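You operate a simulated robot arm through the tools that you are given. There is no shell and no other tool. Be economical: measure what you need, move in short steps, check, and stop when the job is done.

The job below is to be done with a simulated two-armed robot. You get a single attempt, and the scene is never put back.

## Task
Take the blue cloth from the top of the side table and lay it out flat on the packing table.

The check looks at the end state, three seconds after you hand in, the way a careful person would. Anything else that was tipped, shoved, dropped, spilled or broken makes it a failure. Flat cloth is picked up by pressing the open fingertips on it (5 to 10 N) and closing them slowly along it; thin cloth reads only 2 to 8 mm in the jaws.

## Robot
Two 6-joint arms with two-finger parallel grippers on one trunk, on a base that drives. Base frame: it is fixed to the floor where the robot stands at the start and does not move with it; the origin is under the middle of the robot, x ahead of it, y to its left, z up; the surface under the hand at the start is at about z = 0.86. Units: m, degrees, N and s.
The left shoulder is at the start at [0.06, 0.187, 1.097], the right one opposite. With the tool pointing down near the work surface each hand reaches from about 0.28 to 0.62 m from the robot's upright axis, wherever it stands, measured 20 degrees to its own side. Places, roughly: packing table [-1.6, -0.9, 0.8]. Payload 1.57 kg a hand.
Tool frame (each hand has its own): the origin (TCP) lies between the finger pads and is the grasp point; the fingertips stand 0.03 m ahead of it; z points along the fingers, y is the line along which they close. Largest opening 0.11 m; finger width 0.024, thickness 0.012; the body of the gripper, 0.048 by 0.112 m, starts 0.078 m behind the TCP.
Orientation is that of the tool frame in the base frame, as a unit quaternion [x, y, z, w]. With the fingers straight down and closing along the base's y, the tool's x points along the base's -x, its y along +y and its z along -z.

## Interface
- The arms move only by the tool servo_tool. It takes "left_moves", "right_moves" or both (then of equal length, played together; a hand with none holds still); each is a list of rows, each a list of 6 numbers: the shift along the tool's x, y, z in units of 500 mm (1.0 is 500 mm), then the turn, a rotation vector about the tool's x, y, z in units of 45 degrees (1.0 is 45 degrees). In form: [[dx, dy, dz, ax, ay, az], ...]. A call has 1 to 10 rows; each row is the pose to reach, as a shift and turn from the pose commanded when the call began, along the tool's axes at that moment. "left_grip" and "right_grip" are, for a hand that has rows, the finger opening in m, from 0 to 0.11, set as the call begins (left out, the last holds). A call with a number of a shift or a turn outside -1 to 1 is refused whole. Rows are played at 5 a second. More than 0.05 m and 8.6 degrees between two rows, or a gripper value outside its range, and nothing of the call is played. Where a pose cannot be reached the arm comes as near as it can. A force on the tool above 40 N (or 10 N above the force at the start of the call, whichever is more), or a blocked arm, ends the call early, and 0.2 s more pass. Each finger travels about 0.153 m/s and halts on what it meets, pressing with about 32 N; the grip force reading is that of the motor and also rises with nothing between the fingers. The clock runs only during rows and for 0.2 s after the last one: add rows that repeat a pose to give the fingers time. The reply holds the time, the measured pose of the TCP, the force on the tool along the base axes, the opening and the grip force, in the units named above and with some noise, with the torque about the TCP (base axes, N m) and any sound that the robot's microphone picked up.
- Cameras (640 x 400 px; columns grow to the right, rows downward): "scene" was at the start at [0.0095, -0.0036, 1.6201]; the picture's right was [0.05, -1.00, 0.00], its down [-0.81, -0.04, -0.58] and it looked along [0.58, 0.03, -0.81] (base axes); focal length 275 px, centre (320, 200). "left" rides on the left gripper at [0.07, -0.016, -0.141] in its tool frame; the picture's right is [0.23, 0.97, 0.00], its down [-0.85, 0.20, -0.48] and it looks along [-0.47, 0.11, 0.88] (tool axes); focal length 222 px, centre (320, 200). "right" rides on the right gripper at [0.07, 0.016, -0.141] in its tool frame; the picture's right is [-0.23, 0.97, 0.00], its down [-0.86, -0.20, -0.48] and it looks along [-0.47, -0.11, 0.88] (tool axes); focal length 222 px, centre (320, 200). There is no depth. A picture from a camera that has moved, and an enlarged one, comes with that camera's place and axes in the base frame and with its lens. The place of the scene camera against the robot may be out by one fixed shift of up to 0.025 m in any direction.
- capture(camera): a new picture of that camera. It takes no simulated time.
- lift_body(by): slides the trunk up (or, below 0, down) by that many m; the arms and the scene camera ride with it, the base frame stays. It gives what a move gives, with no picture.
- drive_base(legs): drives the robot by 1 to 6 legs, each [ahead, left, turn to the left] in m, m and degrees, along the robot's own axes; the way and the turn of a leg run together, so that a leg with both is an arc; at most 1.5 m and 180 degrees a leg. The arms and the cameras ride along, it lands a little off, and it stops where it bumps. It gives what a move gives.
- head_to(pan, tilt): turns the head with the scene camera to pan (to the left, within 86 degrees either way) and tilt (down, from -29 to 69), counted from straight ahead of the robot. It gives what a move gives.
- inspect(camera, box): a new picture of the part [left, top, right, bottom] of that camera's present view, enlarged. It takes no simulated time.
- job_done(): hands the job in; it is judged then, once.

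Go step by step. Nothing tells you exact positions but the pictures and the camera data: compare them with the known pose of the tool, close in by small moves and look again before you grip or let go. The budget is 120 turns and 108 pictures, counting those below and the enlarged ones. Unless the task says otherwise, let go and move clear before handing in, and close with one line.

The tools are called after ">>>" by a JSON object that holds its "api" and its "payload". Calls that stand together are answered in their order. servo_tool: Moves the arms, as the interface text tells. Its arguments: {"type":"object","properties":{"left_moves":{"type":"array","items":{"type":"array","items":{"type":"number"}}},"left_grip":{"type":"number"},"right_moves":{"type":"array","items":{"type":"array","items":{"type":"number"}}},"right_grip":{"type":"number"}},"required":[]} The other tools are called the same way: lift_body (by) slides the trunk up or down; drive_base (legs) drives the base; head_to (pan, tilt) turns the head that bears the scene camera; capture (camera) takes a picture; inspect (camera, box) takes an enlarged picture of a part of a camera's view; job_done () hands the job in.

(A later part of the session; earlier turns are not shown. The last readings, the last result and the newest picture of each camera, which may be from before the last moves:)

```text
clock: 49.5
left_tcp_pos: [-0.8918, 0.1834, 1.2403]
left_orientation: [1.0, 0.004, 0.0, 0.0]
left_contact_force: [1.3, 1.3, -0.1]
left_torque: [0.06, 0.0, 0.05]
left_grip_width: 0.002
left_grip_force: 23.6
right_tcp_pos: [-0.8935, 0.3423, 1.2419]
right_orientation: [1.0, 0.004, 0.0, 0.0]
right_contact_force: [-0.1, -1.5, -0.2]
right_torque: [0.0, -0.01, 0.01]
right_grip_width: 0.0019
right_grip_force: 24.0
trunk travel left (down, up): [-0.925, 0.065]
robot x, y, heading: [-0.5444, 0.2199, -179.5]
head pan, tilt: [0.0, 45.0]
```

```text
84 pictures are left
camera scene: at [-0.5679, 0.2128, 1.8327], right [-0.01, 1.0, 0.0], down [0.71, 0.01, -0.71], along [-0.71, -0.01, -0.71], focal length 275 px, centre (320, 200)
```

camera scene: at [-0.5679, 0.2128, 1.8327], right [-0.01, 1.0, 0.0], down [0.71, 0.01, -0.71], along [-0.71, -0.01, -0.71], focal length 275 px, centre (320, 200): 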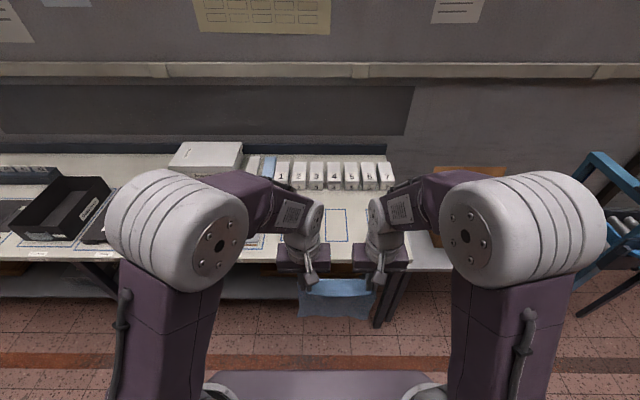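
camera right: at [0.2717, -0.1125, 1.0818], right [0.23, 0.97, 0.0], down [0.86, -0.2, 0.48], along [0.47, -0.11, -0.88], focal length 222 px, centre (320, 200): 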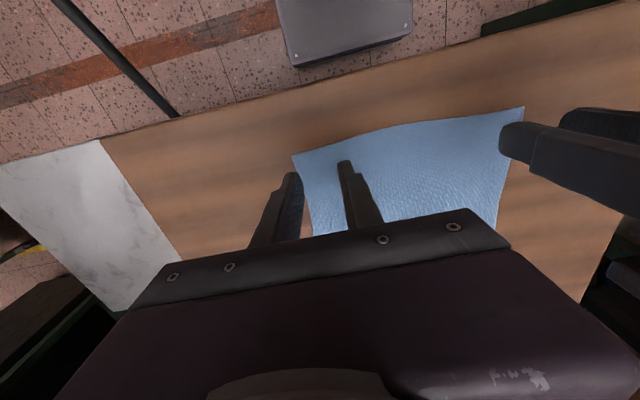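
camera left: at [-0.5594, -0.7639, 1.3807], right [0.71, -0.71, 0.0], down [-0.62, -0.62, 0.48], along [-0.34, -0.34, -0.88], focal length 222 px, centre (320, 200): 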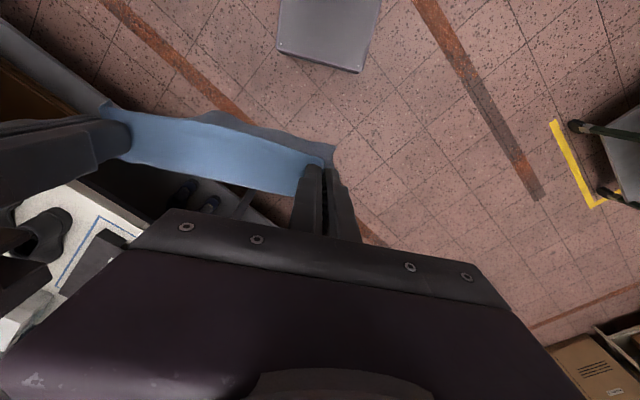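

The landing area shows clearly: the white boxes start at x ≈ −1.68, and the cloth will lie at y 0.15–0.38. I'll drive up close to the table edge.

>>> {"api": "drive_base", "payload": {"legs": [[0.3, 0, -0.5], [0.1, 0, 0]]}}

>>> {"api": "head_to", "payload": {"pan": 0, "tilt": 58}}

>>> {"api": "capture", "payload": {"camera": "scene"}}

>>> {"api": "capture", "payload": {"camera": "left"}}

>>> {"api": "capture", "payload": {"camera": "right"}}

```text
clock: 52.2
left_tcp_pos: [-1.2806, 0.1852, 1.2429]
left_orientation: [1.0, 0.0, -0.004, -0.001]
left_contact_force: [0.1, 0.8, -0.7]
left_torque: [0.03, 0.04, 0.03]
left_grip_width: 0.0019
left_grip_force: 23.8
right_tcp_pos: [-1.2792, 0.3443, 1.2432]
right_orientation: [1.0, 0.0, -0.003, 0.0]
right_contact_force: [1.2, -0.4, 0.3]
right_torque: [-0.07, 0.05, 0.01]
right_grip_width: 0.0021
right_grip_force: 23.5
trunk travel left (down, up): [-0.925, 0.065]
robot x, y, heading: [-0.9374, 0.2171, -180.0]
head pan, tilt: [0.0, 45.0]
```

```text
clock: 53.0
left_tcp_pos: [-1.2869, 0.1842, 1.2411]
left_orientation: [1.0, 0.001, 0.0, 0.0]
left_contact_force: [-0.5, 0.0, 0.0]
left_torque: [0.04, 0.0, 0.02]
left_grip_width: 0.0018
left_grip_force: 23.8
right_tcp_pos: [-1.2869, 0.344, 1.2404]
right_orientation: [1.0, 0.0, 0.0, 0.0]
right_contact_force: [0.0, -0.8, 0.4]
right_torque: [-0.02, -0.03, 0.04]
right_grip_width: 0.0021
right_grip_force: 23.5
trunk travel left (down, up): [-0.925, 0.065]
robot x, y, heading: [-0.9362, 0.22, -180.3]
head pan, tilt: [0.0, 58.0]
```

```text
83 pictures are left
camera scene: at [-0.9506, 0.2114, 1.8156], right [0.0, 1.0, 0.0], down [0.85, 0.0, -0.53], along [-0.53, 0.0, -0.85], focal length 275 px, centre (320, 200)
```

scene: 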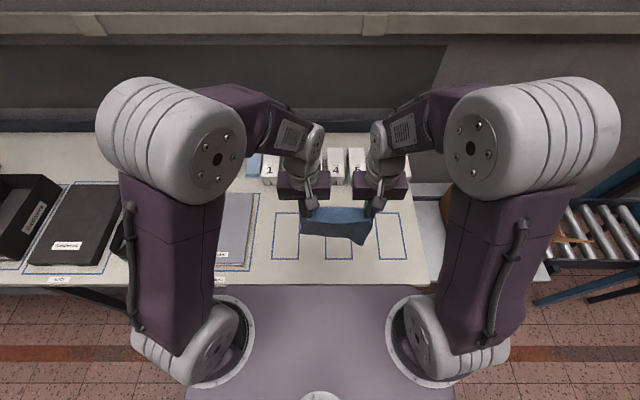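

```text
82 pictures are left
camera left: at [-1.2167, 0.2, 1.3807], right [0.23, -0.97, 0.0], down [-0.85, -0.2, 0.48], along [-0.47, -0.11, -0.88], focal length 222 px, centre (320, 200)
```

left: 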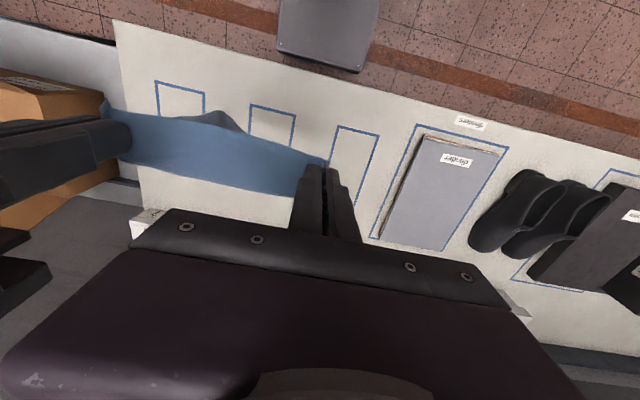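

```text
81 pictures are left
camera right: at [-1.2165, 0.3269, 1.3816], right [-0.23, -0.97, 0.0], down [-0.86, 0.2, 0.48], along [-0.47, 0.11, -0.88], focal length 222 px, centre (320, 200)
```

right: 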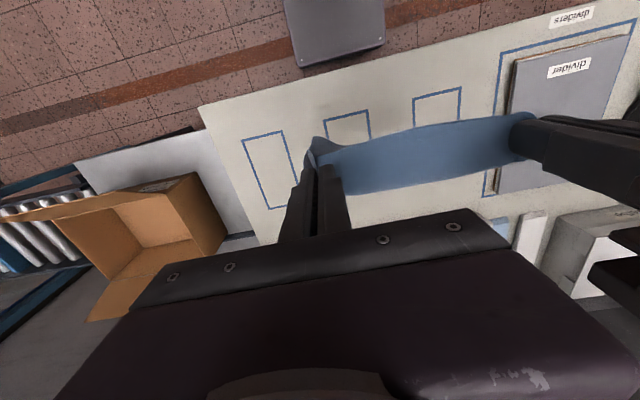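

I'm at the table edge with three empty outlined spots beneath. I'll extend both hands forward to about x −1.55 with the cloth still clear above the table.

>>> {"api": "servo_tool", "payload": {"left_moves": [[-0.03, 0, 0, 0, 0, 0], [-0.09, 0, 0, 0, 0, 0], [-0.16, 0, 0, 0, 0, 0], [-0.23, 0, 0, 0, 0, 0], [-0.3, 0, 0, 0, 0, 0], [-0.37, 0, 0, 0, 0, 0], [-0.44, 0, 0, 0, 0, 0], [-0.5, 0, 0, 0, 0, 0], [-0.54, 0, 0, 0, 0, 0], [-0.54, 0, 0, 0, 0, 0]], "right_moves": [[-0.03, 0, 0, 0, 0, 0], [-0.09, 0, 0, 0, 0, 0], [-0.16, 0, 0, 0, 0, 0], [-0.23, 0, 0, 0, 0, 0], [-0.3, 0, 0, 0, 0, 0], [-0.37, 0, 0, 0, 0, 0], [-0.44, 0, 0, 0, 0, 0], [-0.5, 0, 0, 0, 0, 0], [-0.54, 0, 0, 0, 0, 0], [-0.54, 0, 0, 0, 0, 0]]}}

>>> {"api": "capture", "payload": {"camera": "scene"}}

>>> {"api": "capture", "payload": {"camera": "left"}}

```text
clock: 55.2
left_tcp_pos: [-1.514, 0.1774, 1.2369]
left_orientation: [1.0, -0.001, 0.0, -0.002]
left_contact_force: [-3.2, 25.0, -0.4]
left_torque: [0.78, 0.06, 0.1]
left_grip_width: 0.002
left_grip_force: 23.9
left hand out of reach, approached as far as the arm can: row 8, 9, 10
right_tcp_pos: [-1.5291, 0.3439, 1.2387]
right_orientation: [1.0, 0.002, 0.0, 0.003]
right_contact_force: [3.0, -25.4, 0.1]
right_torque: [-0.79, -0.09, 0.04]
right_grip_width: 0.002
right_grip_force: 23.4
right hand out of reach, approached as far as the arm can: row 8, 9, 10
trunk travel left (down, up): [-0.925, 0.065]
robot x, y, heading: [-0.9395, 0.2235, -179.8]
head pan, tilt: [0.0, 58.0]
```

```text
80 pictures are left
camera scene: at [-0.9508, 0.2119, 1.8156], right [0.0, 1.0, 0.0], down [0.85, 0.0, -0.53], along [-0.53, 0.0, -0.85], focal length 275 px, centre (320, 200)
```

scene: 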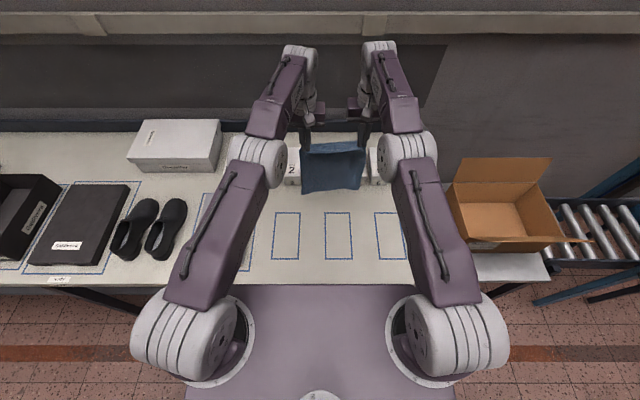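

```text
79 pictures are left
camera left: at [-1.4431, 0.1912, 1.3765], right [0.23, -0.97, 0.0], down [-0.86, -0.2, 0.48], along [-0.47, -0.1, -0.88], focal length 222 px, centre (320, 200)
```

left: 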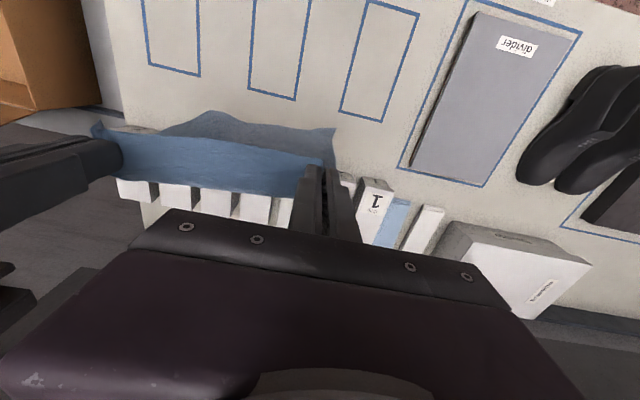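

The arms are fully stretched and pulling on the cloth. I'll back off 4 cm and lower, which relieves the tension and regains reach.

>>> {"api": "servo_tool", "payload": {"left_moves": [[0.06, 0, 0, 0, 0, 0], [0.12, 0, 0, 0, 0, 0], [0.12, 0, 0, 0, 0, 0]], "right_moves": [[0.06, 0, 0, 0, 0, 0], [0.12, 0, 0, 0, 0, 0], [0.12, 0, 0, 0, 0, 0]]}}

```text
clock: 56.0
left_tcp_pos: [-1.4568, 0.1759, 1.2363]
left_orientation: [1.0, 0.001, 0.0, -0.002]
left_contact_force: [-4.2, 30.9, 0.2]
left_torque: [0.97, 0.08, 0.07]
left_grip_width: 0.0023
left_grip_force: 23.4
right_tcp_pos: [-1.4717, 0.3444, 1.2374]
right_orientation: [1.0, 0.0, 0.001, 0.002]
right_contact_force: [2.4, -31.6, -1.0]
right_torque: [-0.92, -0.14, 0.07]
right_grip_width: 0.0023
right_grip_force: 24.3
trunk travel left (down, up): [-0.925, 0.065]
robot x, y, heading: [-0.9357, 0.2189, -180.2]
head pan, tilt: [0.0, 58.0]
```

>>> {"api": "servo_tool", "payload": {"left_moves": [[-0.004, -0.01, 0, 0, 0, 0], [-0.008, -0.019, 0, 0, 0, 0], [-0.008, -0.019, 0, 0, 0, 0]], "right_moves": [[0.01, 0, 0, 0, 0, 0], [0.02, 0, 0, 0, 0, 0], [0.02, 0, 0, 0, 0, 0]]}}

```text
clock: 56.8
left_tcp_pos: [-1.4582, 0.1837, 1.2363]
left_orientation: [1.0, 0.002, 0.001, 0.001]
left_contact_force: [-0.8, 7.8, -0.1]
left_torque: [0.24, 0.0, 0.06]
left_grip_width: 0.0019
left_grip_force: 23.2
right_tcp_pos: [-1.4612, 0.3467, 1.2376]
right_orientation: [1.0, 0.0, -0.001, -0.001]
right_contact_force: [0.1, -8.7, -0.2]
right_torque: [-0.26, -0.02, 0.0]
right_grip_width: 0.0021
right_grip_force: 24.1
trunk travel left (down, up): [-0.925, 0.065]
robot x, y, heading: [-0.9377, 0.216, -180.1]
head pan, tilt: [0.0, 58.0]
```

>>> {"api": "servo_tool", "payload": {"left_moves": [[0, -0.004, 0.05, 0, 0, 0], [0, -0.004, 0.1, 0, 0, 0], [0, -0.004, 0.15, 0, 0, 0], [0, -0.004, 0.19, 0, 0, 0], [-0.05, -0.004, 0.19, 0, 0, 0], [-0.1, -0.004, 0.19, 0, 0, 0], [-0.13, -0.004, 0.19, 0, 0, 0], [-0.13, -0.004, 0.19, 0, 0, 0]], "right_moves": [[0, 0.004, 0.05, 0, 0, 0], [0, 0.004, 0.1, 0, 0, 0], [0, 0.004, 0.15, 0, 0, 0], [0, 0.004, 0.19, 0, 0, 0], [-0.05, 0.004, 0.19, 0, 0, 0], [-0.1, 0.004, 0.19, 0, 0, 0], [-0.13, 0.004, 0.19, 0, 0, 0], [-0.13, 0.004, 0.19, 0, 0, 0]]}}

>>> {"api": "capture", "payload": {"camera": "scene"}}

>>> {"api": "capture", "payload": {"camera": "left"}}

```text
clock: 58.6
left_tcp_pos: [-1.5148, 0.187, 1.1407]
left_orientation: [1.0, 0.0, -0.001, 0.0]
left_contact_force: [0.5, 1.3, 0.8]
left_torque: [0.01, -0.01, 0.0]
left_grip_width: 0.0021
left_grip_force: 23.5
left hand out of reach, approached as far as the arm can: row 7, 8
right_tcp_pos: [-1.5245, 0.345, 1.1441]
right_orientation: [1.0, 0.0, -0.001, 0.0]
right_contact_force: [-0.3, 0.4, -0.4]
right_torque: [0.03, 0.0, 0.03]
right_grip_width: 0.002
right_grip_force: 23.5
trunk travel left (down, up): [-0.925, 0.065]
robot x, y, heading: [-0.9358, 0.2187, -180.0]
head pan, tilt: [0.0, 58.0]
```

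```text
78 pictures are left
camera scene: at [-0.949, 0.2115, 1.8156], right [0.0, 1.0, 0.0], down [0.85, 0.0, -0.53], along [-0.53, 0.0, -0.85], focal length 275 px, centre (320, 200)
```

scene: 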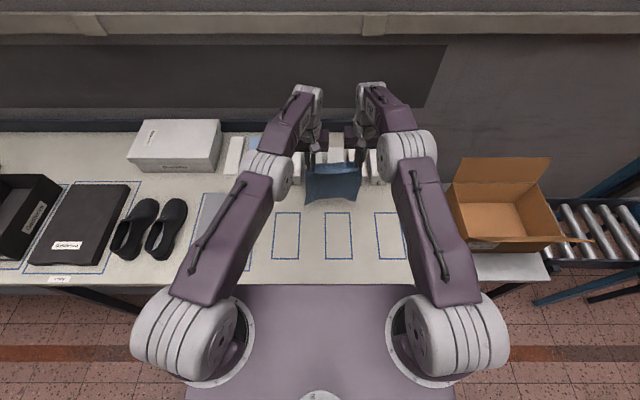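

```text
77 pictures are left
camera left: at [-1.4445, 0.2027, 1.2803], right [0.23, -0.97, 0.0], down [-0.85, -0.2, 0.48], along [-0.47, -0.11, -0.88], focal length 222 px, centre (320, 200)
```

left: 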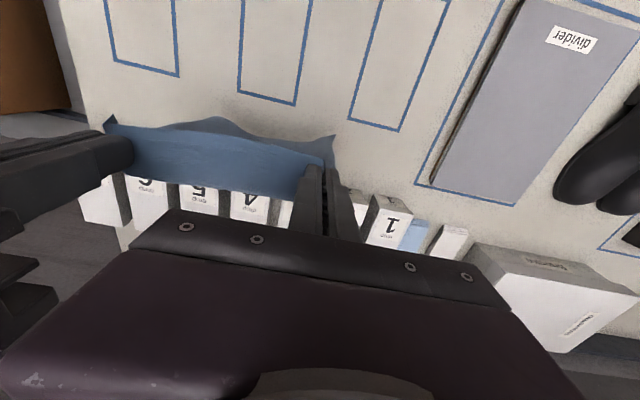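

Straight-down reach runs out at x −1.515, and I want about −1.57. Tilting both hands about 20° outward will gain reach, so I'll do that and inch forward.

>>> {"api": "servo_tool", "payload": {"left_moves": [[0, 0, 0, 0, -0.16, 0], [0, 0, 0, 0, -0.32, 0], [0, 0, 0, 0, -0.45, 0], [-0.04, 0, 0, 0, -0.5, 0], [-0.08, 0, 0, 0, -0.5, 0], [-0.11, 0, 0, 0, -0.5, 0], [-0.11, 0, 0, 0, -0.5, 0]], "right_moves": [[0, 0, 0, 0, -0.16, 0], [0, 0, 0, 0, -0.32, 0], [0, 0, 0, 0, -0.45, 0], [-0.03, 0, 0.006, 0, -0.5, 0], [-0.061, 0, 0.006, 0, -0.5, 0], [-0.091, 0, 0.006, 0, -0.5, 0], [-0.091, 0, 0.006, 0, -0.5, 0]]}}

>>> {"api": "capture", "payload": {"camera": "scene"}}

>>> {"api": "capture", "payload": {"camera": "left"}}

```text
clock: 60.2
left_tcp_pos: [-1.5707, 0.1865, 1.1431]
left_orientation: [0.981, 0.0, -0.194, 0.0]
left_contact_force: [-0.5, -0.6, -0.1]
left_torque: [0.01, 0.01, -0.04]
left_grip_width: 0.0019
left_grip_force: 23.7
right_tcp_pos: [-1.5711, 0.343, 1.1406]
right_orientation: [0.981, 0.001, -0.195, 0.0]
right_contact_force: [0.6, -0.3, 0.1]
right_torque: [0.0, 0.02, 0.02]
right_grip_width: 0.0019
right_grip_force: 23.2
trunk travel left (down, up): [-0.925, 0.065]
robot x, y, heading: [-0.9377, 0.2158, -179.9]
head pan, tilt: [0.0, 58.0]
```

```text
76 pictures are left
camera scene: at [-0.9503, 0.2115, 1.8156], right [0.0, 1.0, 0.0], down [0.85, 0.0, -0.53], along [-0.53, 0.0, -0.85], focal length 275 px, centre (320, 200)
```

scene: 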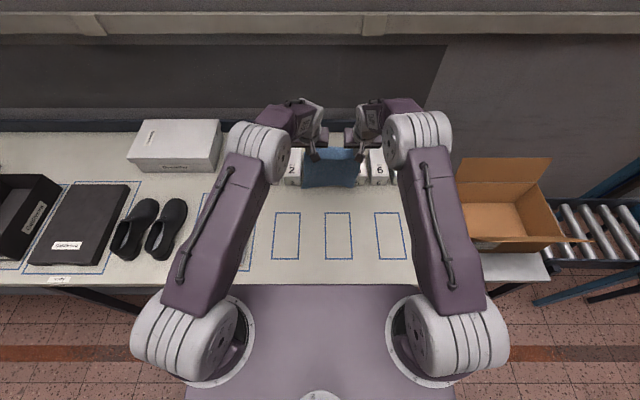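

```text
75 pictures are left
camera left: at [-1.4522, 0.2023, 1.2452], right [0.21, -0.97, -0.09], down [-0.61, -0.2, 0.77], along [-0.77, -0.11, -0.63], focal length 222 px, centre (320, 200)
```

left: 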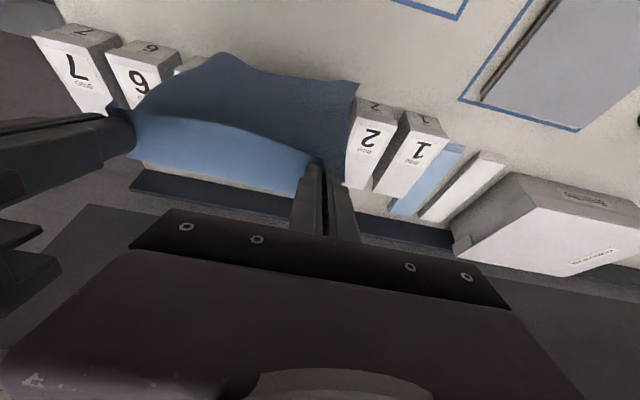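

The hands are now at x −1.571, but the cloth's bottom edge swings near the boxes. I'll pull back 3 cm, lower 4 cm, and check where the free edge touches.

>>> {"api": "servo_tool", "payload": {"left_moves": [[0.0285, 0, 0.011, 0, 0, 0], [0.057, 0, 0.022, 0, 0, 0], [0.057, 0, 0.022, 0, 0, 0]], "right_moves": [[0.0285, 0, 0.011, 0, 0, 0], [0.057, 0, 0.022, 0, 0, 0], [0.057, 0, 0.022, 0, 0, 0]]}}

>>> {"api": "lift_body", "payload": {"by": -0.03}}

>>> {"api": "inspect", "payload": {"camera": "scene", "box": [220, 100, 440, 280]}}

>>> {"api": "capture", "payload": {"camera": "left"}}

```text
clock: 61.0
left_tcp_pos: [-1.5494, 0.1857, 1.1221]
left_orientation: [0.981, 0.0, -0.195, 0.0]
left_contact_force: [0.5, 0.4, 0.0]
left_torque: [0.01, 0.02, 0.03]
left_grip_width: 0.002
left_grip_force: 23.7
right_tcp_pos: [-1.5485, 0.3455, 1.118]
right_orientation: [0.981, 0.0, -0.195, -0.001]
right_contact_force: [-0.6, -0.2, 0.1]
right_torque: [-0.03, -0.02, 0.01]
right_grip_width: 0.0019
right_grip_force: 24.0
trunk travel left (down, up): [-0.925, 0.065]
robot x, y, heading: [-0.9353, 0.215, -180.1]
head pan, tilt: [0.0, 58.0]
```

```text
clock: 61.7
left_tcp_pos: [-1.5496, 0.1856, 1.0929]
left_orientation: [0.981, 0.0, -0.194, 0.0]
left_contact_force: [-0.4, 0.6, 0.4]
left_torque: [0.01, 0.0, 0.03]
left_grip_width: 0.0019
left_grip_force: 23.9
right_tcp_pos: [-1.5486, 0.3433, 1.0884]
right_orientation: [0.981, 0.001, -0.194, 0.0]
right_contact_force: [-0.1, -1.0, 0.3]
right_torque: [-0.01, 0.01, 0.02]
right_grip_width: 0.0019
right_grip_force: 23.6
trunk travel left (down, up): [-0.895, 0.095]
robot x, y, heading: [-0.9378, 0.2175, -180.0]
head pan, tilt: [0.0, 58.0]
```

```text
2.22 times, centred on (330, 190) of scene
camera zoom: at [-0.9506, 0.2115, 1.7855], right [0.0, 1.0, 0.0], down [0.85, 0.0, -0.53], along [-0.53, 0.0, -0.85], focal length 612 px, centre (298, 222)
```

zoom: 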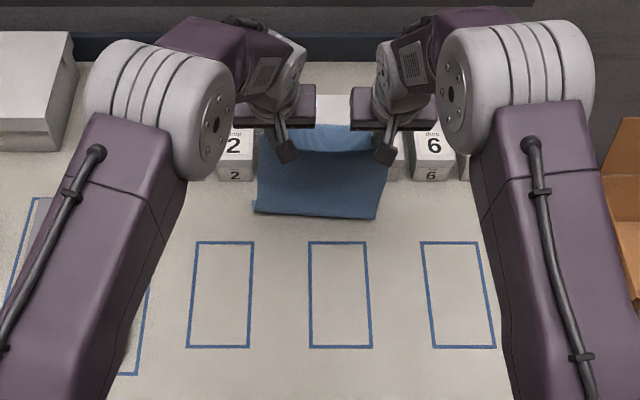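

```text
73 pictures are left
camera left: at [-1.4308, 0.2013, 1.1946], right [0.21, -0.97, -0.09], down [-0.61, -0.2, 0.77], along [-0.77, -0.11, -0.63], focal length 222 px, centre (320, 200)
```

left: 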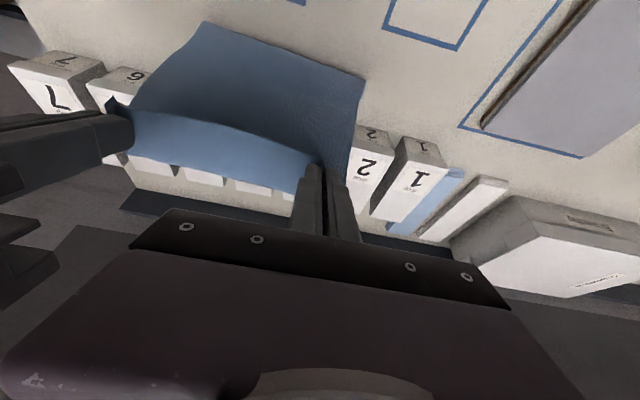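

The free edge is just at the table, around x −1.575. Now I'll lay it: a diagonal path back toward me and down, slowly, first a 6 cm piece.

>>> {"api": "servo_tool", "payload": {"left_moves": [[0.0111, 0, 0.0268, 0, 0, 0], [0.037, 0, 0.0376, 0, 0, 0], [0.063, 0, 0.048, 0, 0, 0], [0.0895, 0, 0.059, 0, 0, 0], [0.1156, 0, 0.07, 0, 0, 0], [0.1418, 0, 0.081, 0, 0, 0], [0.168, 0, 0.0917, 0, 0, 0]], "right_moves": [[0.0077, 0, 0.0185, 0, 0, 0], [0.0338, 0, 0.0293, 0, 0, 0], [0.06, 0, 0.04, 0, 0, 0], [0.0861, 0, 0.051, 0, 0, 0], [0.1122, 0, 0.0618, 0, 0, 0], [0.1384, 0, 0.0726, 0, 0, 0], [0.1645, 0, 0.0834, 0, 0, 0]]}}

>>> {"api": "inspect", "payload": {"camera": "scene", "box": [220, 100, 440, 280]}}

>>> {"api": "capture", "payload": {"camera": "left"}}

```text
clock: 63.3
left_tcp_pos: [-1.489, 0.1863, 1.0178]
left_orientation: [0.981, 0.001, -0.195, 0.0]
left_contact_force: [0.3, 0.3, -0.5]
left_torque: [-0.01, 0.02, 0.01]
left_grip_width: 0.0019
left_grip_force: 23.0
right_tcp_pos: [-1.4881, 0.3449, 1.0178]
right_orientation: [0.981, 0.001, -0.194, 0.001]
right_contact_force: [0.6, 0.9, -0.2]
right_torque: [-0.03, 0.0, 0.02]
right_grip_width: 0.0019
right_grip_force: 23.4
trunk travel left (down, up): [-0.895, 0.095]
robot x, y, heading: [-0.9366, 0.2199, -180.0]
head pan, tilt: [0.0, 58.0]
```

```text
2.22 times, centred on (330, 190) of scene
camera zoom: at [-0.9504, 0.2116, 1.7856], right [0.0, 1.0, 0.0], down [0.85, 0.0, -0.53], along [-0.53, 0.0, -0.85], focal length 612 px, centre (298, 222)
```

zoom: 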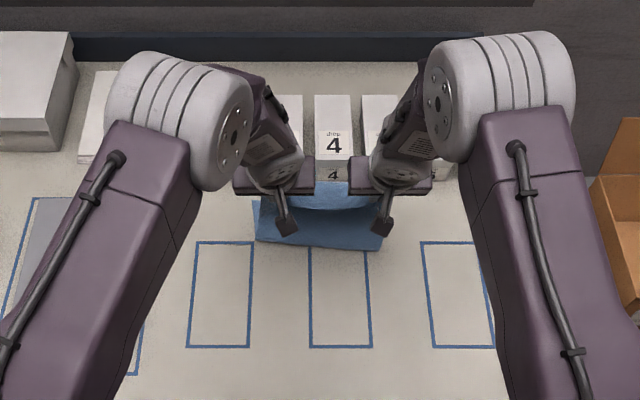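

```text
71 pictures are left
camera left: at [-1.3702, 0.2012, 1.1207], right [0.21, -0.97, -0.09], down [-0.61, -0.2, 0.77], along [-0.77, -0.11, -0.63], focal length 222 px, centre (320, 200)
```

left: 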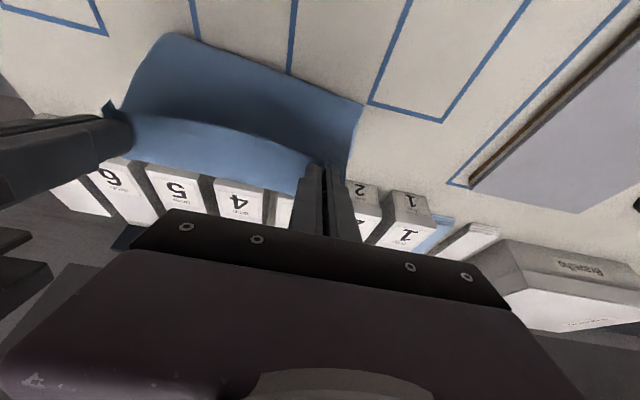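

>>> {"api": "inspect", "payload": {"camera": "left", "box": [240, 60, 440, 200]}}

>>> {"api": "capture", "payload": {"camera": "right"}}

```text
2.86 times, centred on (340, 130) of left
camera zoom: at [-1.3702, 0.2012, 1.1207], right [0.21, -0.97, -0.09], down [-0.61, -0.2, 0.77], along [-0.77, -0.11, -0.63], focal length 635 px, centre (263, 400)
```

zoom: 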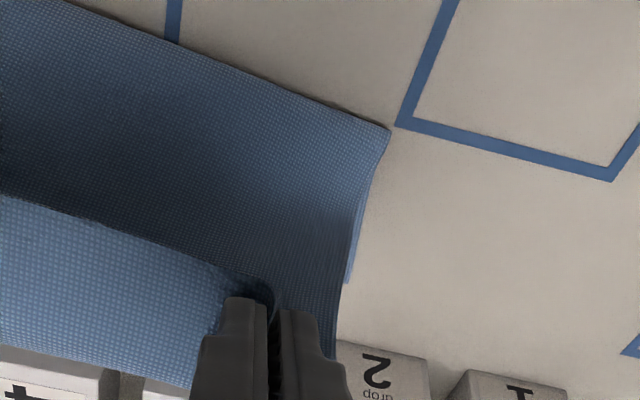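

```text
69 pictures are left
camera right: at [-1.3694, 0.3272, 1.122], right [-0.21, -0.97, 0.09], down [-0.61, 0.2, 0.77], along [-0.77, 0.11, -0.63], focal length 222 px, centre (320, 200)
```

right: 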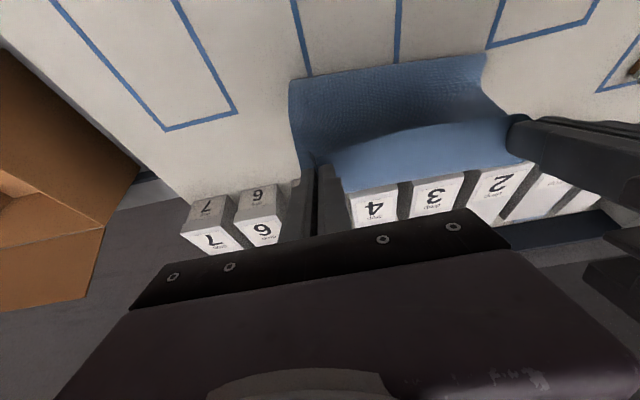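

The cloth is bending away from me on the table, as intended. I'll continue the diagonal for another 8 cm.

>>> {"api": "servo_tool", "payload": {"left_moves": [[0.0271, 0, 0.0132, 0, 0, 0], [0.0542, 0, 0.0263, 0, 0, 0], [0.0813, 0, 0.0395, 0, 0, 0], [0.1084, 0, 0.0526, 0, 0, 0], [0.1355, 0, 0.0658, 0, 0, 0], [0.1626, 0, 0.0789, 0, 0, 0], [0.1897, 0, 0.0921, 0, 0, 0], [0.2168, 0, 0.1052, 0, 0, 0]], "right_moves": [[0.0271, 0, 0.0132, 0, 0, 0], [0.0542, 0, 0.0263, 0, 0, 0], [0.0813, 0, 0.0395, 0, 0, 0], [0.1084, 0, 0.0526, 0, 0, 0], [0.1355, 0, 0.0658, 0, 0, 0], [0.1626, 0, 0.0789, 0, 0, 0], [0.1897, 0, 0.0921, 0, 0, 0], [0.2168, 0, 0.1052, 0, 0, 0]]}}

>>> {"api": "inspect", "payload": {"camera": "scene", "box": [220, 100, 440, 280]}}

>>> {"api": "capture", "payload": {"camera": "left"}}

>>> {"api": "capture", "payload": {"camera": "right"}}

```text
clock: 65.1
left_tcp_pos: [-1.41, 0.1886, 0.9285]
left_orientation: [0.98, -0.001, -0.197, 0.0]
left_contact_force: [-3.0, 27.0, 0.8]
left_torque: [0.77, 0.1, -0.21]
left_grip_width: 0.0018
left_grip_force: 24.2
right_tcp_pos: [-1.4258, 0.3538, 0.9303]
right_orientation: [0.982, 0.006, -0.19, -0.011]
right_contact_force: [4.0, -25.8, -0.2]
right_torque: [-0.74, -0.1, 0.39]
right_grip_width: 0.0022
right_grip_force: 23.5
right hand out of reach, approached as far as the arm can: row 1, 2, 5, 6, 7, 8
trunk travel left (down, up): [-0.895, 0.095]
robot x, y, heading: [-0.9339, 0.2225, -180.2]
head pan, tilt: [0.0, 58.0]
```

```text
2.22 times, centred on (330, 190) of scene
camera zoom: at [-0.9502, 0.2115, 1.7856], right [0.0, 1.0, 0.0], down [0.85, 0.0, -0.53], along [-0.53, 0.0, -0.85], focal length 612 px, centre (298, 222)
```

zoom: 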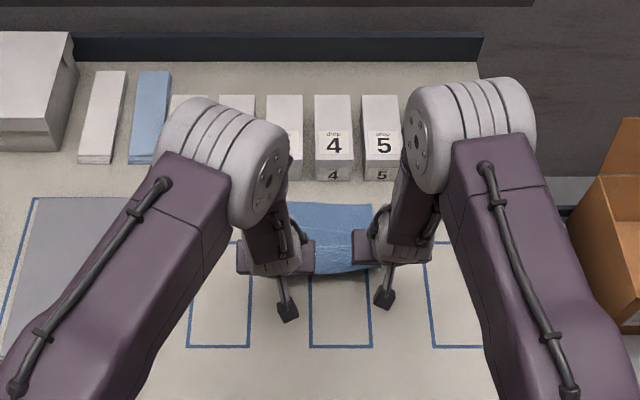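

```text
67 pictures are left
camera left: at [-1.2907, 0.2023, 1.0308], right [0.21, -0.97, -0.09], down [-0.61, -0.2, 0.77], along [-0.77, -0.11, -0.63], focal length 222 px, centre (320, 200)
```

left: 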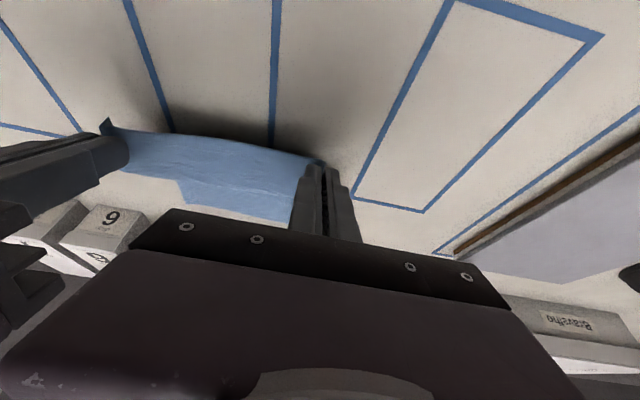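

```text
66 pictures are left
camera right: at [-1.3078, 0.3361, 1.0332], right [-0.2, -0.98, 0.06], down [-0.62, 0.18, 0.77], along [-0.76, 0.12, -0.64], focal length 222 px, centre (320, 200)
```

right: 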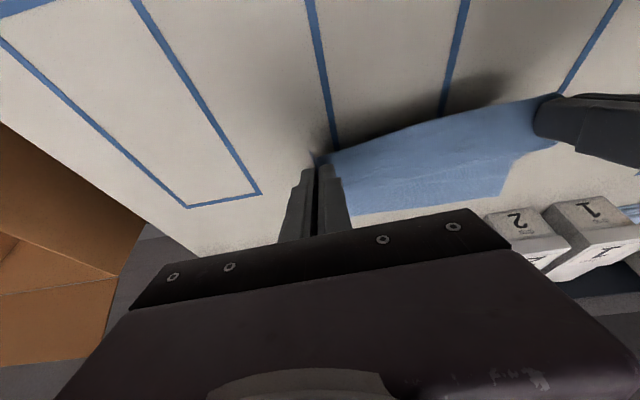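

The far part lies flat, with its far edge at x ≈ −1.60, but the right arm hit a joint limit. I'll lower with the trunk instead and re-align the right hand.

>>> {"api": "servo_tool", "payload": {"left_moves": [[0, -0.014, 0, 0, 0, 0], [0, -0.014, 0, 0, 0, 0]]}}

>>> {"api": "lift_body", "payload": {"by": -0.03}}

>>> {"api": "servo_tool", "payload": {"right_moves": [[0.022, 0.006, -0.009, 0, 0, 0], [0.022, 0.006, -0.009, 0, 0, 0]]}}

```text
clock: 65.7
left_tcp_pos: [-1.4091, 0.1924, 0.9267]
left_orientation: [0.981, -0.001, -0.194, 0.001]
left_contact_force: [-2.2, 13.2, 0.0]
left_torque: [0.4, 0.08, -0.11]
left_grip_width: 0.0021
left_grip_force: 23.5
right_tcp_pos: [-1.4261, 0.3559, 0.9299]
right_orientation: [0.981, 0.004, -0.191, -0.012]
right_contact_force: [1.6, -13.3, -0.7]
right_torque: [-0.36, -0.05, 0.18]
right_grip_width: 0.0019
right_grip_force: 23.3
trunk travel left (down, up): [-0.895, 0.095]
robot x, y, heading: [-0.9408, 0.2177, -179.7]
head pan, tilt: [0.0, 58.0]
```

```text
clock: 66.5
left_tcp_pos: [-1.4091, 0.1931, 0.8982]
left_orientation: [0.981, 0.0, -0.195, 0.0]
left_contact_force: [-1.0, 11.9, 0.7]
left_torque: [0.35, 0.05, -0.07]
left_grip_width: 0.0019
left_grip_force: 24.0
right_tcp_pos: [-1.4258, 0.3557, 0.8994]
right_orientation: [0.982, 0.004, -0.191, -0.012]
right_contact_force: [0.4, -11.9, -0.6]
right_torque: [-0.37, -0.08, 0.19]
right_grip_width: 0.0019
right_grip_force: 23.9
trunk travel left (down, up): [-0.865, 0.125]
robot x, y, heading: [-0.9365, 0.2164, -180.0]
head pan, tilt: [0.0, 58.0]
```

```text
clock: 67.1
left_tcp_pos: [-1.4091, 0.1923, 0.8994]
left_orientation: [0.981, 0.0, -0.196, 0.0]
left_contact_force: [-1.4, 10.4, 0.2]
left_torque: [0.35, 0.01, -0.11]
left_grip_width: 0.0021
left_grip_force: 23.3
right_tcp_pos: [-1.419, 0.3558, 0.8994]
right_orientation: [0.982, 0.007, -0.189, -0.014]
right_contact_force: [1.0, -12.2, 0.4]
right_torque: [-0.35, -0.04, 0.15]
right_grip_width: 0.0021
right_grip_force: 23.8
right hand out of reach, approached as far as the arm can: row 1, 2
trunk travel left (down, up): [-0.865, 0.125]
robot x, y, heading: [-0.9366, 0.2194, -180.0]
head pan, tilt: [0.0, 58.0]
```

The tilt seems to push the wrist to its limit, so I'll untilt both hands in place.

>>> {"api": "servo_tool", "payload": {"left_moves": [[0, 0, 0, 0, 0.12, 0], [0, 0, 0, 0, 0.25, 0], [0, 0, 0, 0, 0.38, 0], [0, 0, 0, 0, 0.5, 0], [0, 0, 0, 0, 0.5, 0]], "right_moves": [[0, 0, 0, 0, 0.12, 0], [0, 0, 0, 0, 0.25, 0], [0, 0, 0, 0, 0.38, 0], [0, 0, 0, 0, 0.49, 0], [0, 0, 0, 0, 0.49, 0]]}}

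>>> {"api": "inspect", "payload": {"camera": "scene", "box": [220, 100, 440, 280]}}

```text
clock: 67.9
left_tcp_pos: [-1.4177, 0.1906, 0.9014]
left_orientation: [0.991, -0.003, -0.13, 0.015]
left_contact_force: [-0.8, 28.0, -0.3]
left_torque: [0.89, 0.02, -0.15]
left_grip_width: 0.0023
left_grip_force: 23.8
left hand out of reach, approached as far as the arm can: row 2, 3
right_tcp_pos: [-1.4183, 0.3578, 0.8988]
right_orientation: [0.992, 0.006, -0.123, -0.02]
right_contact_force: [0.6, -27.4, -0.5]
right_torque: [-0.86, -0.02, 0.27]
right_grip_width: 0.0021
right_grip_force: 23.8
right hand out of reach, approached as far as the arm can: row 2, 3
trunk travel left (down, up): [-0.865, 0.125]
robot x, y, heading: [-0.9397, 0.2207, -180.1]
head pan, tilt: [0.0, 58.0]
stopped in row 3 (right hand): the force on the tool passed its limit at 42 N (the readings are from after the stop); the commanded pose is now the measured one
```

```text
2.22 times, centred on (330, 190) of scene
camera zoom: at [-0.9503, 0.2112, 1.7556], right [0.0, 1.0, 0.0], down [0.85, 0.0, -0.53], along [-0.53, 0.0, -0.85], focal length 612 px, centre (298, 222)
```

zoom: 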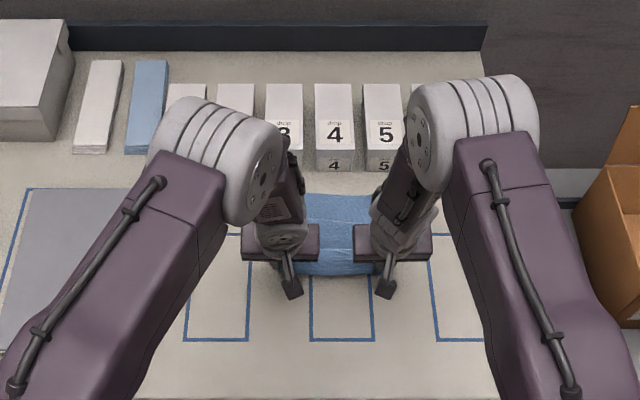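

The arms are too low relative to their shoulders. I'll raise the arms while lowering the trunk to regain room, and relax the sideways tension.

>>> {"api": "servo_tool", "payload": {"left_moves": [[-0.008, -0.009, -0.029, 0, 0, 0], [-0.0155, -0.012, -0.058, 0, 0, 0], [-0.0155, -0.012, -0.058, 0, 0, 0]], "right_moves": [[-0.008, 0.006, -0.029, 0, 0, 0], [-0.0155, 0.01, -0.058, 0, 0, 0], [-0.0155, 0.01, -0.058, 0, 0, 0]]}}

>>> {"api": "lift_body", "payload": {"by": -0.04}}

```text
clock: 68.7
left_tcp_pos: [-1.417, 0.1931, 0.9295]
left_orientation: [0.992, -0.001, -0.128, 0.02]
left_contact_force: [-0.8, 11.4, 0.5]
left_torque: [0.36, 0.03, -0.06]
left_grip_width: 0.0021
left_grip_force: 23.2
right_tcp_pos: [-1.4176, 0.3548, 0.9281]
right_orientation: [0.992, 0.004, -0.124, -0.023]
right_contact_force: [-0.3, -11.1, 0.7]
right_torque: [-0.32, -0.03, 0.11]
right_grip_width: 0.0019
right_grip_force: 23.7
trunk travel left (down, up): [-0.865, 0.125]
robot x, y, heading: [-0.937, 0.2151, -179.9]
head pan, tilt: [0.0, 58.0]
```

```text
clock: 69.5
left_tcp_pos: [-1.4164, 0.1921, 0.8895]
left_orientation: [0.992, -0.001, -0.128, 0.02]
left_contact_force: [-0.7, 10.8, 0.5]
left_torque: [0.34, 0.01, -0.06]
left_grip_width: 0.0017
left_grip_force: 23.3
right_tcp_pos: [-1.4174, 0.3545, 0.8891]
right_orientation: [0.992, 0.004, -0.124, -0.022]
right_contact_force: [-0.2, -10.1, -0.3]
right_torque: [-0.29, -0.03, 0.12]
right_grip_width: 0.002
right_grip_force: 23.6
trunk travel left (down, up): [-0.825, 0.165]
robot x, y, heading: [-0.9386, 0.2186, -179.9]
head pan, tilt: [0.0, 58.0]
```

>>> {"api": "servo_tool", "payload": {"left_moves": [[-0.0104, -0.003, -0.0387, 0, 0, 0], [-0.0207, -0.004, -0.0773, 0, 0, 0], [-0.0207, -0.004, -0.0773, 0, 0, 0]], "right_moves": [[-0.0104, 0.003, -0.0387, 0, 0, 0], [-0.0207, 0.004, -0.0773, 0, 0, 0], [-0.0207, 0.004, -0.0773, 0, 0, 0]]}}

>>> {"api": "lift_body", "payload": {"by": -0.04}}

>>> {"api": "servo_tool", "payload": {"left_moves": [[-0.0104, 0, -0.0387, 0, 0, 0], [-0.0207, 0, -0.0773, 0, 0, 0], [-0.0207, 0, -0.0773, 0, 0, 0]], "right_moves": [[-0.0104, 0, -0.0387, 0, 0, 0], [-0.0207, 0, -0.0773, 0, 0, 0], [-0.0207, 0, -0.0773, 0, 0, 0]]}}

>>> {"api": "lift_body", "payload": {"by": -0.04}}

>>> {"api": "capture", "payload": {"camera": "scene"}}

>>> {"api": "capture", "payload": {"camera": "left"}}

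```text
clock: 70.3
left_tcp_pos: [-1.4162, 0.1956, 0.9301]
left_orientation: [0.992, 0.0, -0.127, 0.02]
left_contact_force: [-0.7, 0.4, 0.4]
left_torque: [0.01, -0.04, 0.0]
left_grip_width: 0.0019
left_grip_force: 23.6
right_tcp_pos: [-1.42, 0.3503, 0.93]
right_orientation: [0.992, 0.004, -0.124, -0.023]
right_contact_force: [0.0, -1.0, 0.0]
right_torque: [0.02, -0.02, 0.03]
right_grip_width: 0.0018
right_grip_force: 23.9
trunk travel left (down, up): [-0.825, 0.165]
robot x, y, heading: [-0.94, 0.2146, -180.2]
head pan, tilt: [0.0, 58.0]
```

```text
clock: 71.1
left_tcp_pos: [-1.416, 0.1958, 0.8892]
left_orientation: [0.992, -0.001, -0.128, 0.02]
left_contact_force: [1.1, 1.0, 0.6]
left_torque: [0.01, 0.02, -0.01]
left_grip_width: 0.002
left_grip_force: 23.9
right_tcp_pos: [-1.4184, 0.3507, 0.8901]
right_orientation: [0.992, 0.004, -0.124, -0.023]
right_contact_force: [0.4, -0.7, 0.9]
right_torque: [0.02, 0.0, -0.01]
right_grip_width: 0.0018
right_grip_force: 23.7
trunk travel left (down, up): [-0.785, 0.205]
robot x, y, heading: [-0.9342, 0.2158, -180.0]
head pan, tilt: [0.0, 58.0]
```

```text
clock: 71.9
left_tcp_pos: [-1.4166, 0.1971, 0.9289]
left_orientation: [0.992, -0.002, -0.128, 0.02]
left_contact_force: [0.1, 0.1, -0.3]
left_torque: [0.0, 0.0, 0.0]
left_grip_width: 0.0019
left_grip_force: 23.5
right_tcp_pos: [-1.4187, 0.349, 0.9299]
right_orientation: [0.992, 0.004, -0.125, -0.022]
right_contact_force: [0.1, -0.7, -1.1]
right_torque: [-0.01, -0.03, -0.03]
right_grip_width: 0.0018
right_grip_force: 23.5
trunk travel left (down, up): [-0.785, 0.205]
robot x, y, heading: [-0.9418, 0.2167, -180.1]
head pan, tilt: [0.0, 58.0]
```

```text
clock: 72.8
left_tcp_pos: [-1.4152, 0.1992, 0.8904]
left_orientation: [0.992, 0.0, -0.128, 0.02]
left_contact_force: [0.4, 0.6, 0.0]
left_torque: [0.01, -0.01, 0.0]
left_grip_width: 0.0019
left_grip_force: 23.3
right_tcp_pos: [-1.4188, 0.3493, 0.8901]
right_orientation: [0.992, 0.004, -0.125, -0.022]
right_contact_force: [-0.5, -0.3, 0.2]
right_torque: [-0.01, 0.0, -0.02]
right_grip_width: 0.0018
right_grip_force: 23.9
trunk travel left (down, up): [-0.745, 0.245]
robot x, y, heading: [-0.9404, 0.2166, -179.8]
head pan, tilt: [0.0, 58.0]
```

```text
64 pictures are left
camera scene: at [-0.9496, 0.2114, 1.6356], right [0.0, 1.0, 0.0], down [0.85, 0.0, -0.53], along [-0.53, 0.0, -0.85], focal length 275 px, centre (320, 200)
```

scene: 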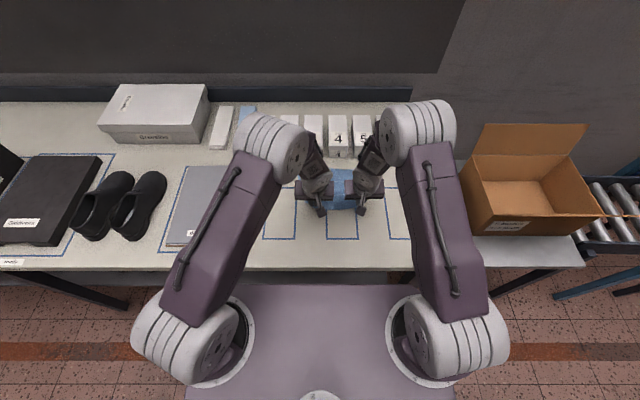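

```text
63 pictures are left
camera left: at [-1.3123, 0.2181, 1.0064], right [0.22, -0.97, -0.02], down [-0.7, -0.18, 0.69], along [-0.67, -0.14, -0.73], focal length 222 px, centre (320, 200)
```

left: 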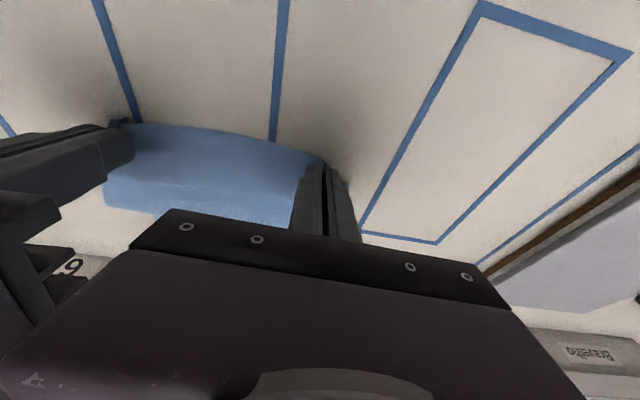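

There's plenty of room now. I'll straighten both hands to vertical and restore the spread.

>>> {"api": "servo_tool", "payload": {"left_moves": [[0, 0.002, 0, 0.013, 0.085, 0], [0, 0.004, 0, 0.026, 0.17, 0], [0, 0.006, 0, 0.039, 0.25, 0], [0, 0.008, 0, 0.051, 0.327, 0], [0, 0.008, 0, 0.051, 0.327, 0]], "right_moves": [[0, -0.002, 0, -0.013, 0.085, 0], [0, -0.004, 0, -0.026, 0.17, 0], [0, -0.006, 0, -0.039, 0.25, 0], [0, -0.008, 0, -0.051, 0.32, -0.01], [0, -0.008, 0, -0.051, 0.32, -0.01]]}}

```text
clock: 74.0
left_tcp_pos: [-1.4155, 0.1927, 0.8903]
left_orientation: [1.0, -0.001, 0.0, 0.0]
left_contact_force: [0.0, 2.4, -0.3]
left_torque: [0.05, -0.01, -0.01]
left_grip_width: 0.0018
left_grip_force: 23.7
right_tcp_pos: [-1.4195, 0.3538, 0.8901]
right_orientation: [1.0, 0.008, 0.0, -0.003]
right_contact_force: [0.6, -2.1, 0.1]
right_torque: [-0.07, 0.0, 0.02]
right_grip_width: 0.0021
right_grip_force: 23.2
right hand out of reach, approached as far as the arm can: row 2
trunk travel left (down, up): [-0.745, 0.245]
robot x, y, heading: [-0.9394, 0.2159, -180.1]
head pan, tilt: [0.0, 58.0]
```

>>> {"api": "servo_tool", "payload": {"left_moves": [[0.028, 0, 0.014, 0, 0, 0], [0.056, 0, 0.028, 0, 0, 0], [0.084, 0, 0.042, 0, 0, 0], [0.112, 0, 0.056, 0, 0, 0], [0.14, 0, 0.07, 0, 0, 0], [0.14, 0, 0.07, 0, 0, 0]], "right_moves": [[0.03, 0, 0.014, 0, 0, 0], [0.06, 0, 0.028, 0, 0, 0], [0.089, 0, 0.042, 0, 0, 0.005], [0.118, 0, 0.056, 0, 0, 0.01], [0.147, 0, 0.07, 0, 0, 0.015], [0.147, 0, 0.07, 0, 0, 0.02]]}}

>>> {"api": "capture", "payload": {"camera": "scene"}}

>>> {"api": "capture", "payload": {"camera": "left"}}

>>> {"api": "capture", "payload": {"camera": "right"}}

```text
clock: 74.7
left_tcp_pos: [-1.3874, 0.1954, 0.8821]
left_orientation: [1.0, 0.0, -0.01, -0.003]
left_contact_force: [4.3, -2.0, 22.9]
left_torque: [-0.05, -0.08, 0.06]
left_grip_width: 0.0021
left_grip_force: 23.6
right_tcp_pos: [-1.3854, 0.3515, 0.8814]
right_orientation: [1.0, 0.008, -0.009, -0.003]
right_contact_force: [4.8, -0.3, 25.8]
right_torque: [-0.04, -0.29, 0.02]
right_grip_width: 0.0019
right_grip_force: 23.4
trunk travel left (down, up): [-0.745, 0.245]
robot x, y, heading: [-0.937, 0.2184, -180.1]
head pan, tilt: [0.0, 58.0]
stopped in row 3 (left hand): the force on the tool passed its limit at 47 N (the readings are from after the stop); the commanded pose is now the measured one
```

```text
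62 pictures are left
camera scene: at [-0.9422, 0.2104, 1.6362], right [0.0, 1.0, 0.0], down [0.85, 0.0, -0.53], along [-0.53, 0.0, -0.85], focal length 275 px, centre (320, 200)
```

scene: 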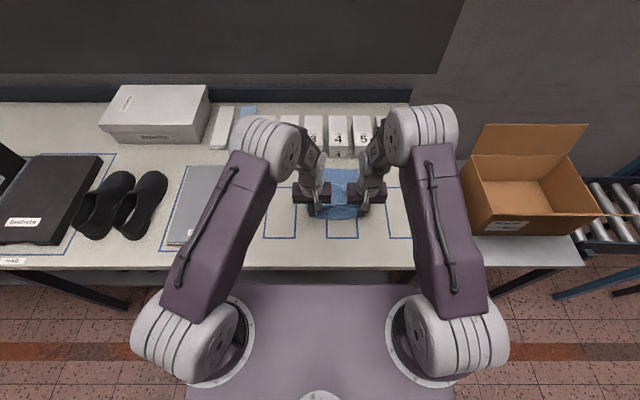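

```text
61 pictures are left
camera left: at [-1.3127, 0.2092, 1.0199], right [0.23, -0.97, -0.01], down [-0.84, -0.2, 0.5], along [-0.48, -0.1, -0.87], focal length 222 px, centre (320, 200)
```

left: 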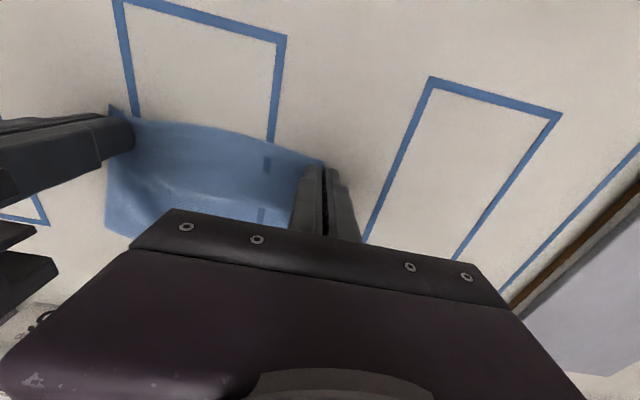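

```text
60 pictures are left
camera right: at [-1.3109, 0.3356, 1.021], right [-0.21, -0.98, 0.0], down [-0.85, 0.18, 0.5], along [-0.48, 0.11, -0.87], focal length 222 px, centre (320, 200)
```

right: 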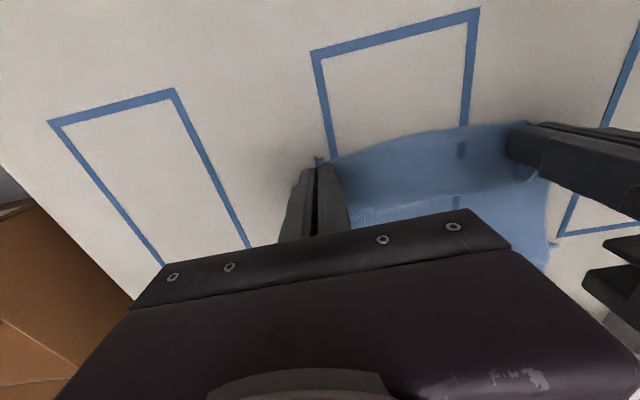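

Contact tells me the table is at z ≈ 0.852. I'll rise 5 mm and draw the near edge back toward x ≈ −1.31 to take out the slack.

>>> {"api": "servo_tool", "payload": {"left_moves": [[0, 0, -0.01, 0, 0.01, 0], [0.03, 0, -0.01, 0, 0.02, 0], [0.06, 0, -0.01, 0, 0.025, 0], [0.09, 0, -0.01, 0, 0.025, 0], [0.12, 0, -0.01, 0, 0.025, 0], [0.14, 0, -0.01, 0, 0.025, 0], [0.14, 0, -0.01, 0, 0.025, 0]], "right_moves": [[0, 0, -0.01, 0, 0.01, 0.01], [0.03, 0, -0.01, 0, 0.02, 0.02], [0.06, 0, -0.01, 0, 0.025, 0.02], [0.09, 0, -0.01, 0, 0.025, 0.02], [0.12, 0, -0.01, 0, 0.025, 0.02], [0.136, 0, -0.01, 0, 0.025, 0.02], [0.136, 0, -0.01, 0, 0.025, 0.02]]}}

>>> {"api": "inspect", "payload": {"camera": "scene", "box": [220, 100, 440, 280]}}

>>> {"api": "capture", "payload": {"camera": "left"}}

>>> {"api": "capture", "payload": {"camera": "right"}}

```text
clock: 76.3
left_tcp_pos: [-1.3188, 0.1955, 0.8813]
left_orientation: [1.0, 0.0, 0.002, -0.003]
left_contact_force: [-0.3, -0.3, 1.3]
left_torque: [0.02, 0.01, 0.0]
left_grip_width: 0.0017
left_grip_force: 23.7
right_tcp_pos: [-1.3185, 0.3539, 0.8813]
right_orientation: [1.0, -0.001, 0.004, -0.003]
right_contact_force: [-2.2, 0.3, 10.9]
right_torque: [0.01, 0.07, 0.0]
right_grip_width: 0.0021
right_grip_force: 23.6
trunk travel left (down, up): [-0.745, 0.245]
robot x, y, heading: [-0.9362, 0.2197, -180.0]
head pan, tilt: [0.0, 58.0]
```

```text
2.22 times, centred on (330, 190) of scene
camera zoom: at [-0.9495, 0.2111, 1.6357], right [0.0, 1.0, 0.0], down [0.85, 0.0, -0.53], along [-0.53, 0.0, -0.85], focal length 612 px, centre (298, 222)
```

zoom: 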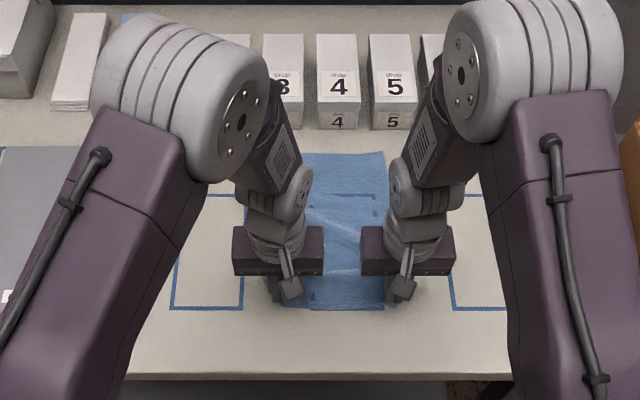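

```text
58 pictures are left
camera left: at [-1.249, 0.2091, 1.0226], right [0.23, -0.97, 0.0], down [-0.86, -0.2, 0.47], along [-0.46, -0.1, -0.88], focal length 222 px, centre (320, 200)
```

left: 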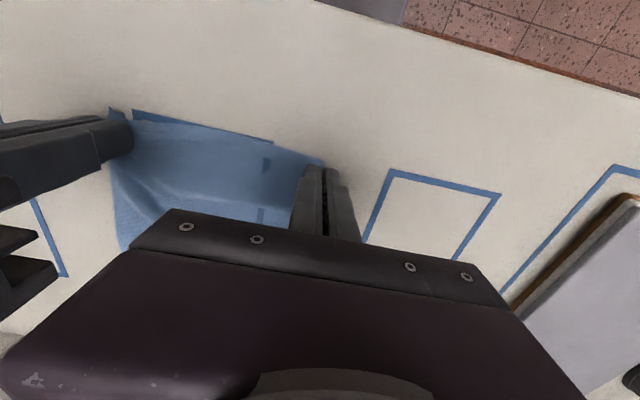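

```text
57 pictures are left
camera right: at [-1.2494, 0.3354, 1.0229], right [-0.23, -0.97, -0.01], down [-0.86, 0.2, 0.47], along [-0.46, 0.11, -0.88], focal length 222 px, centre (320, 200)
```

right: 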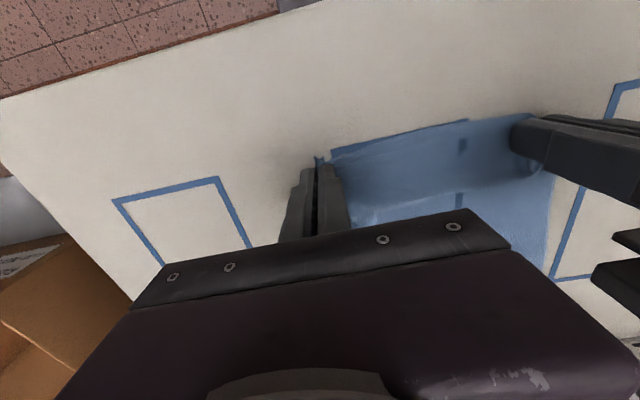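

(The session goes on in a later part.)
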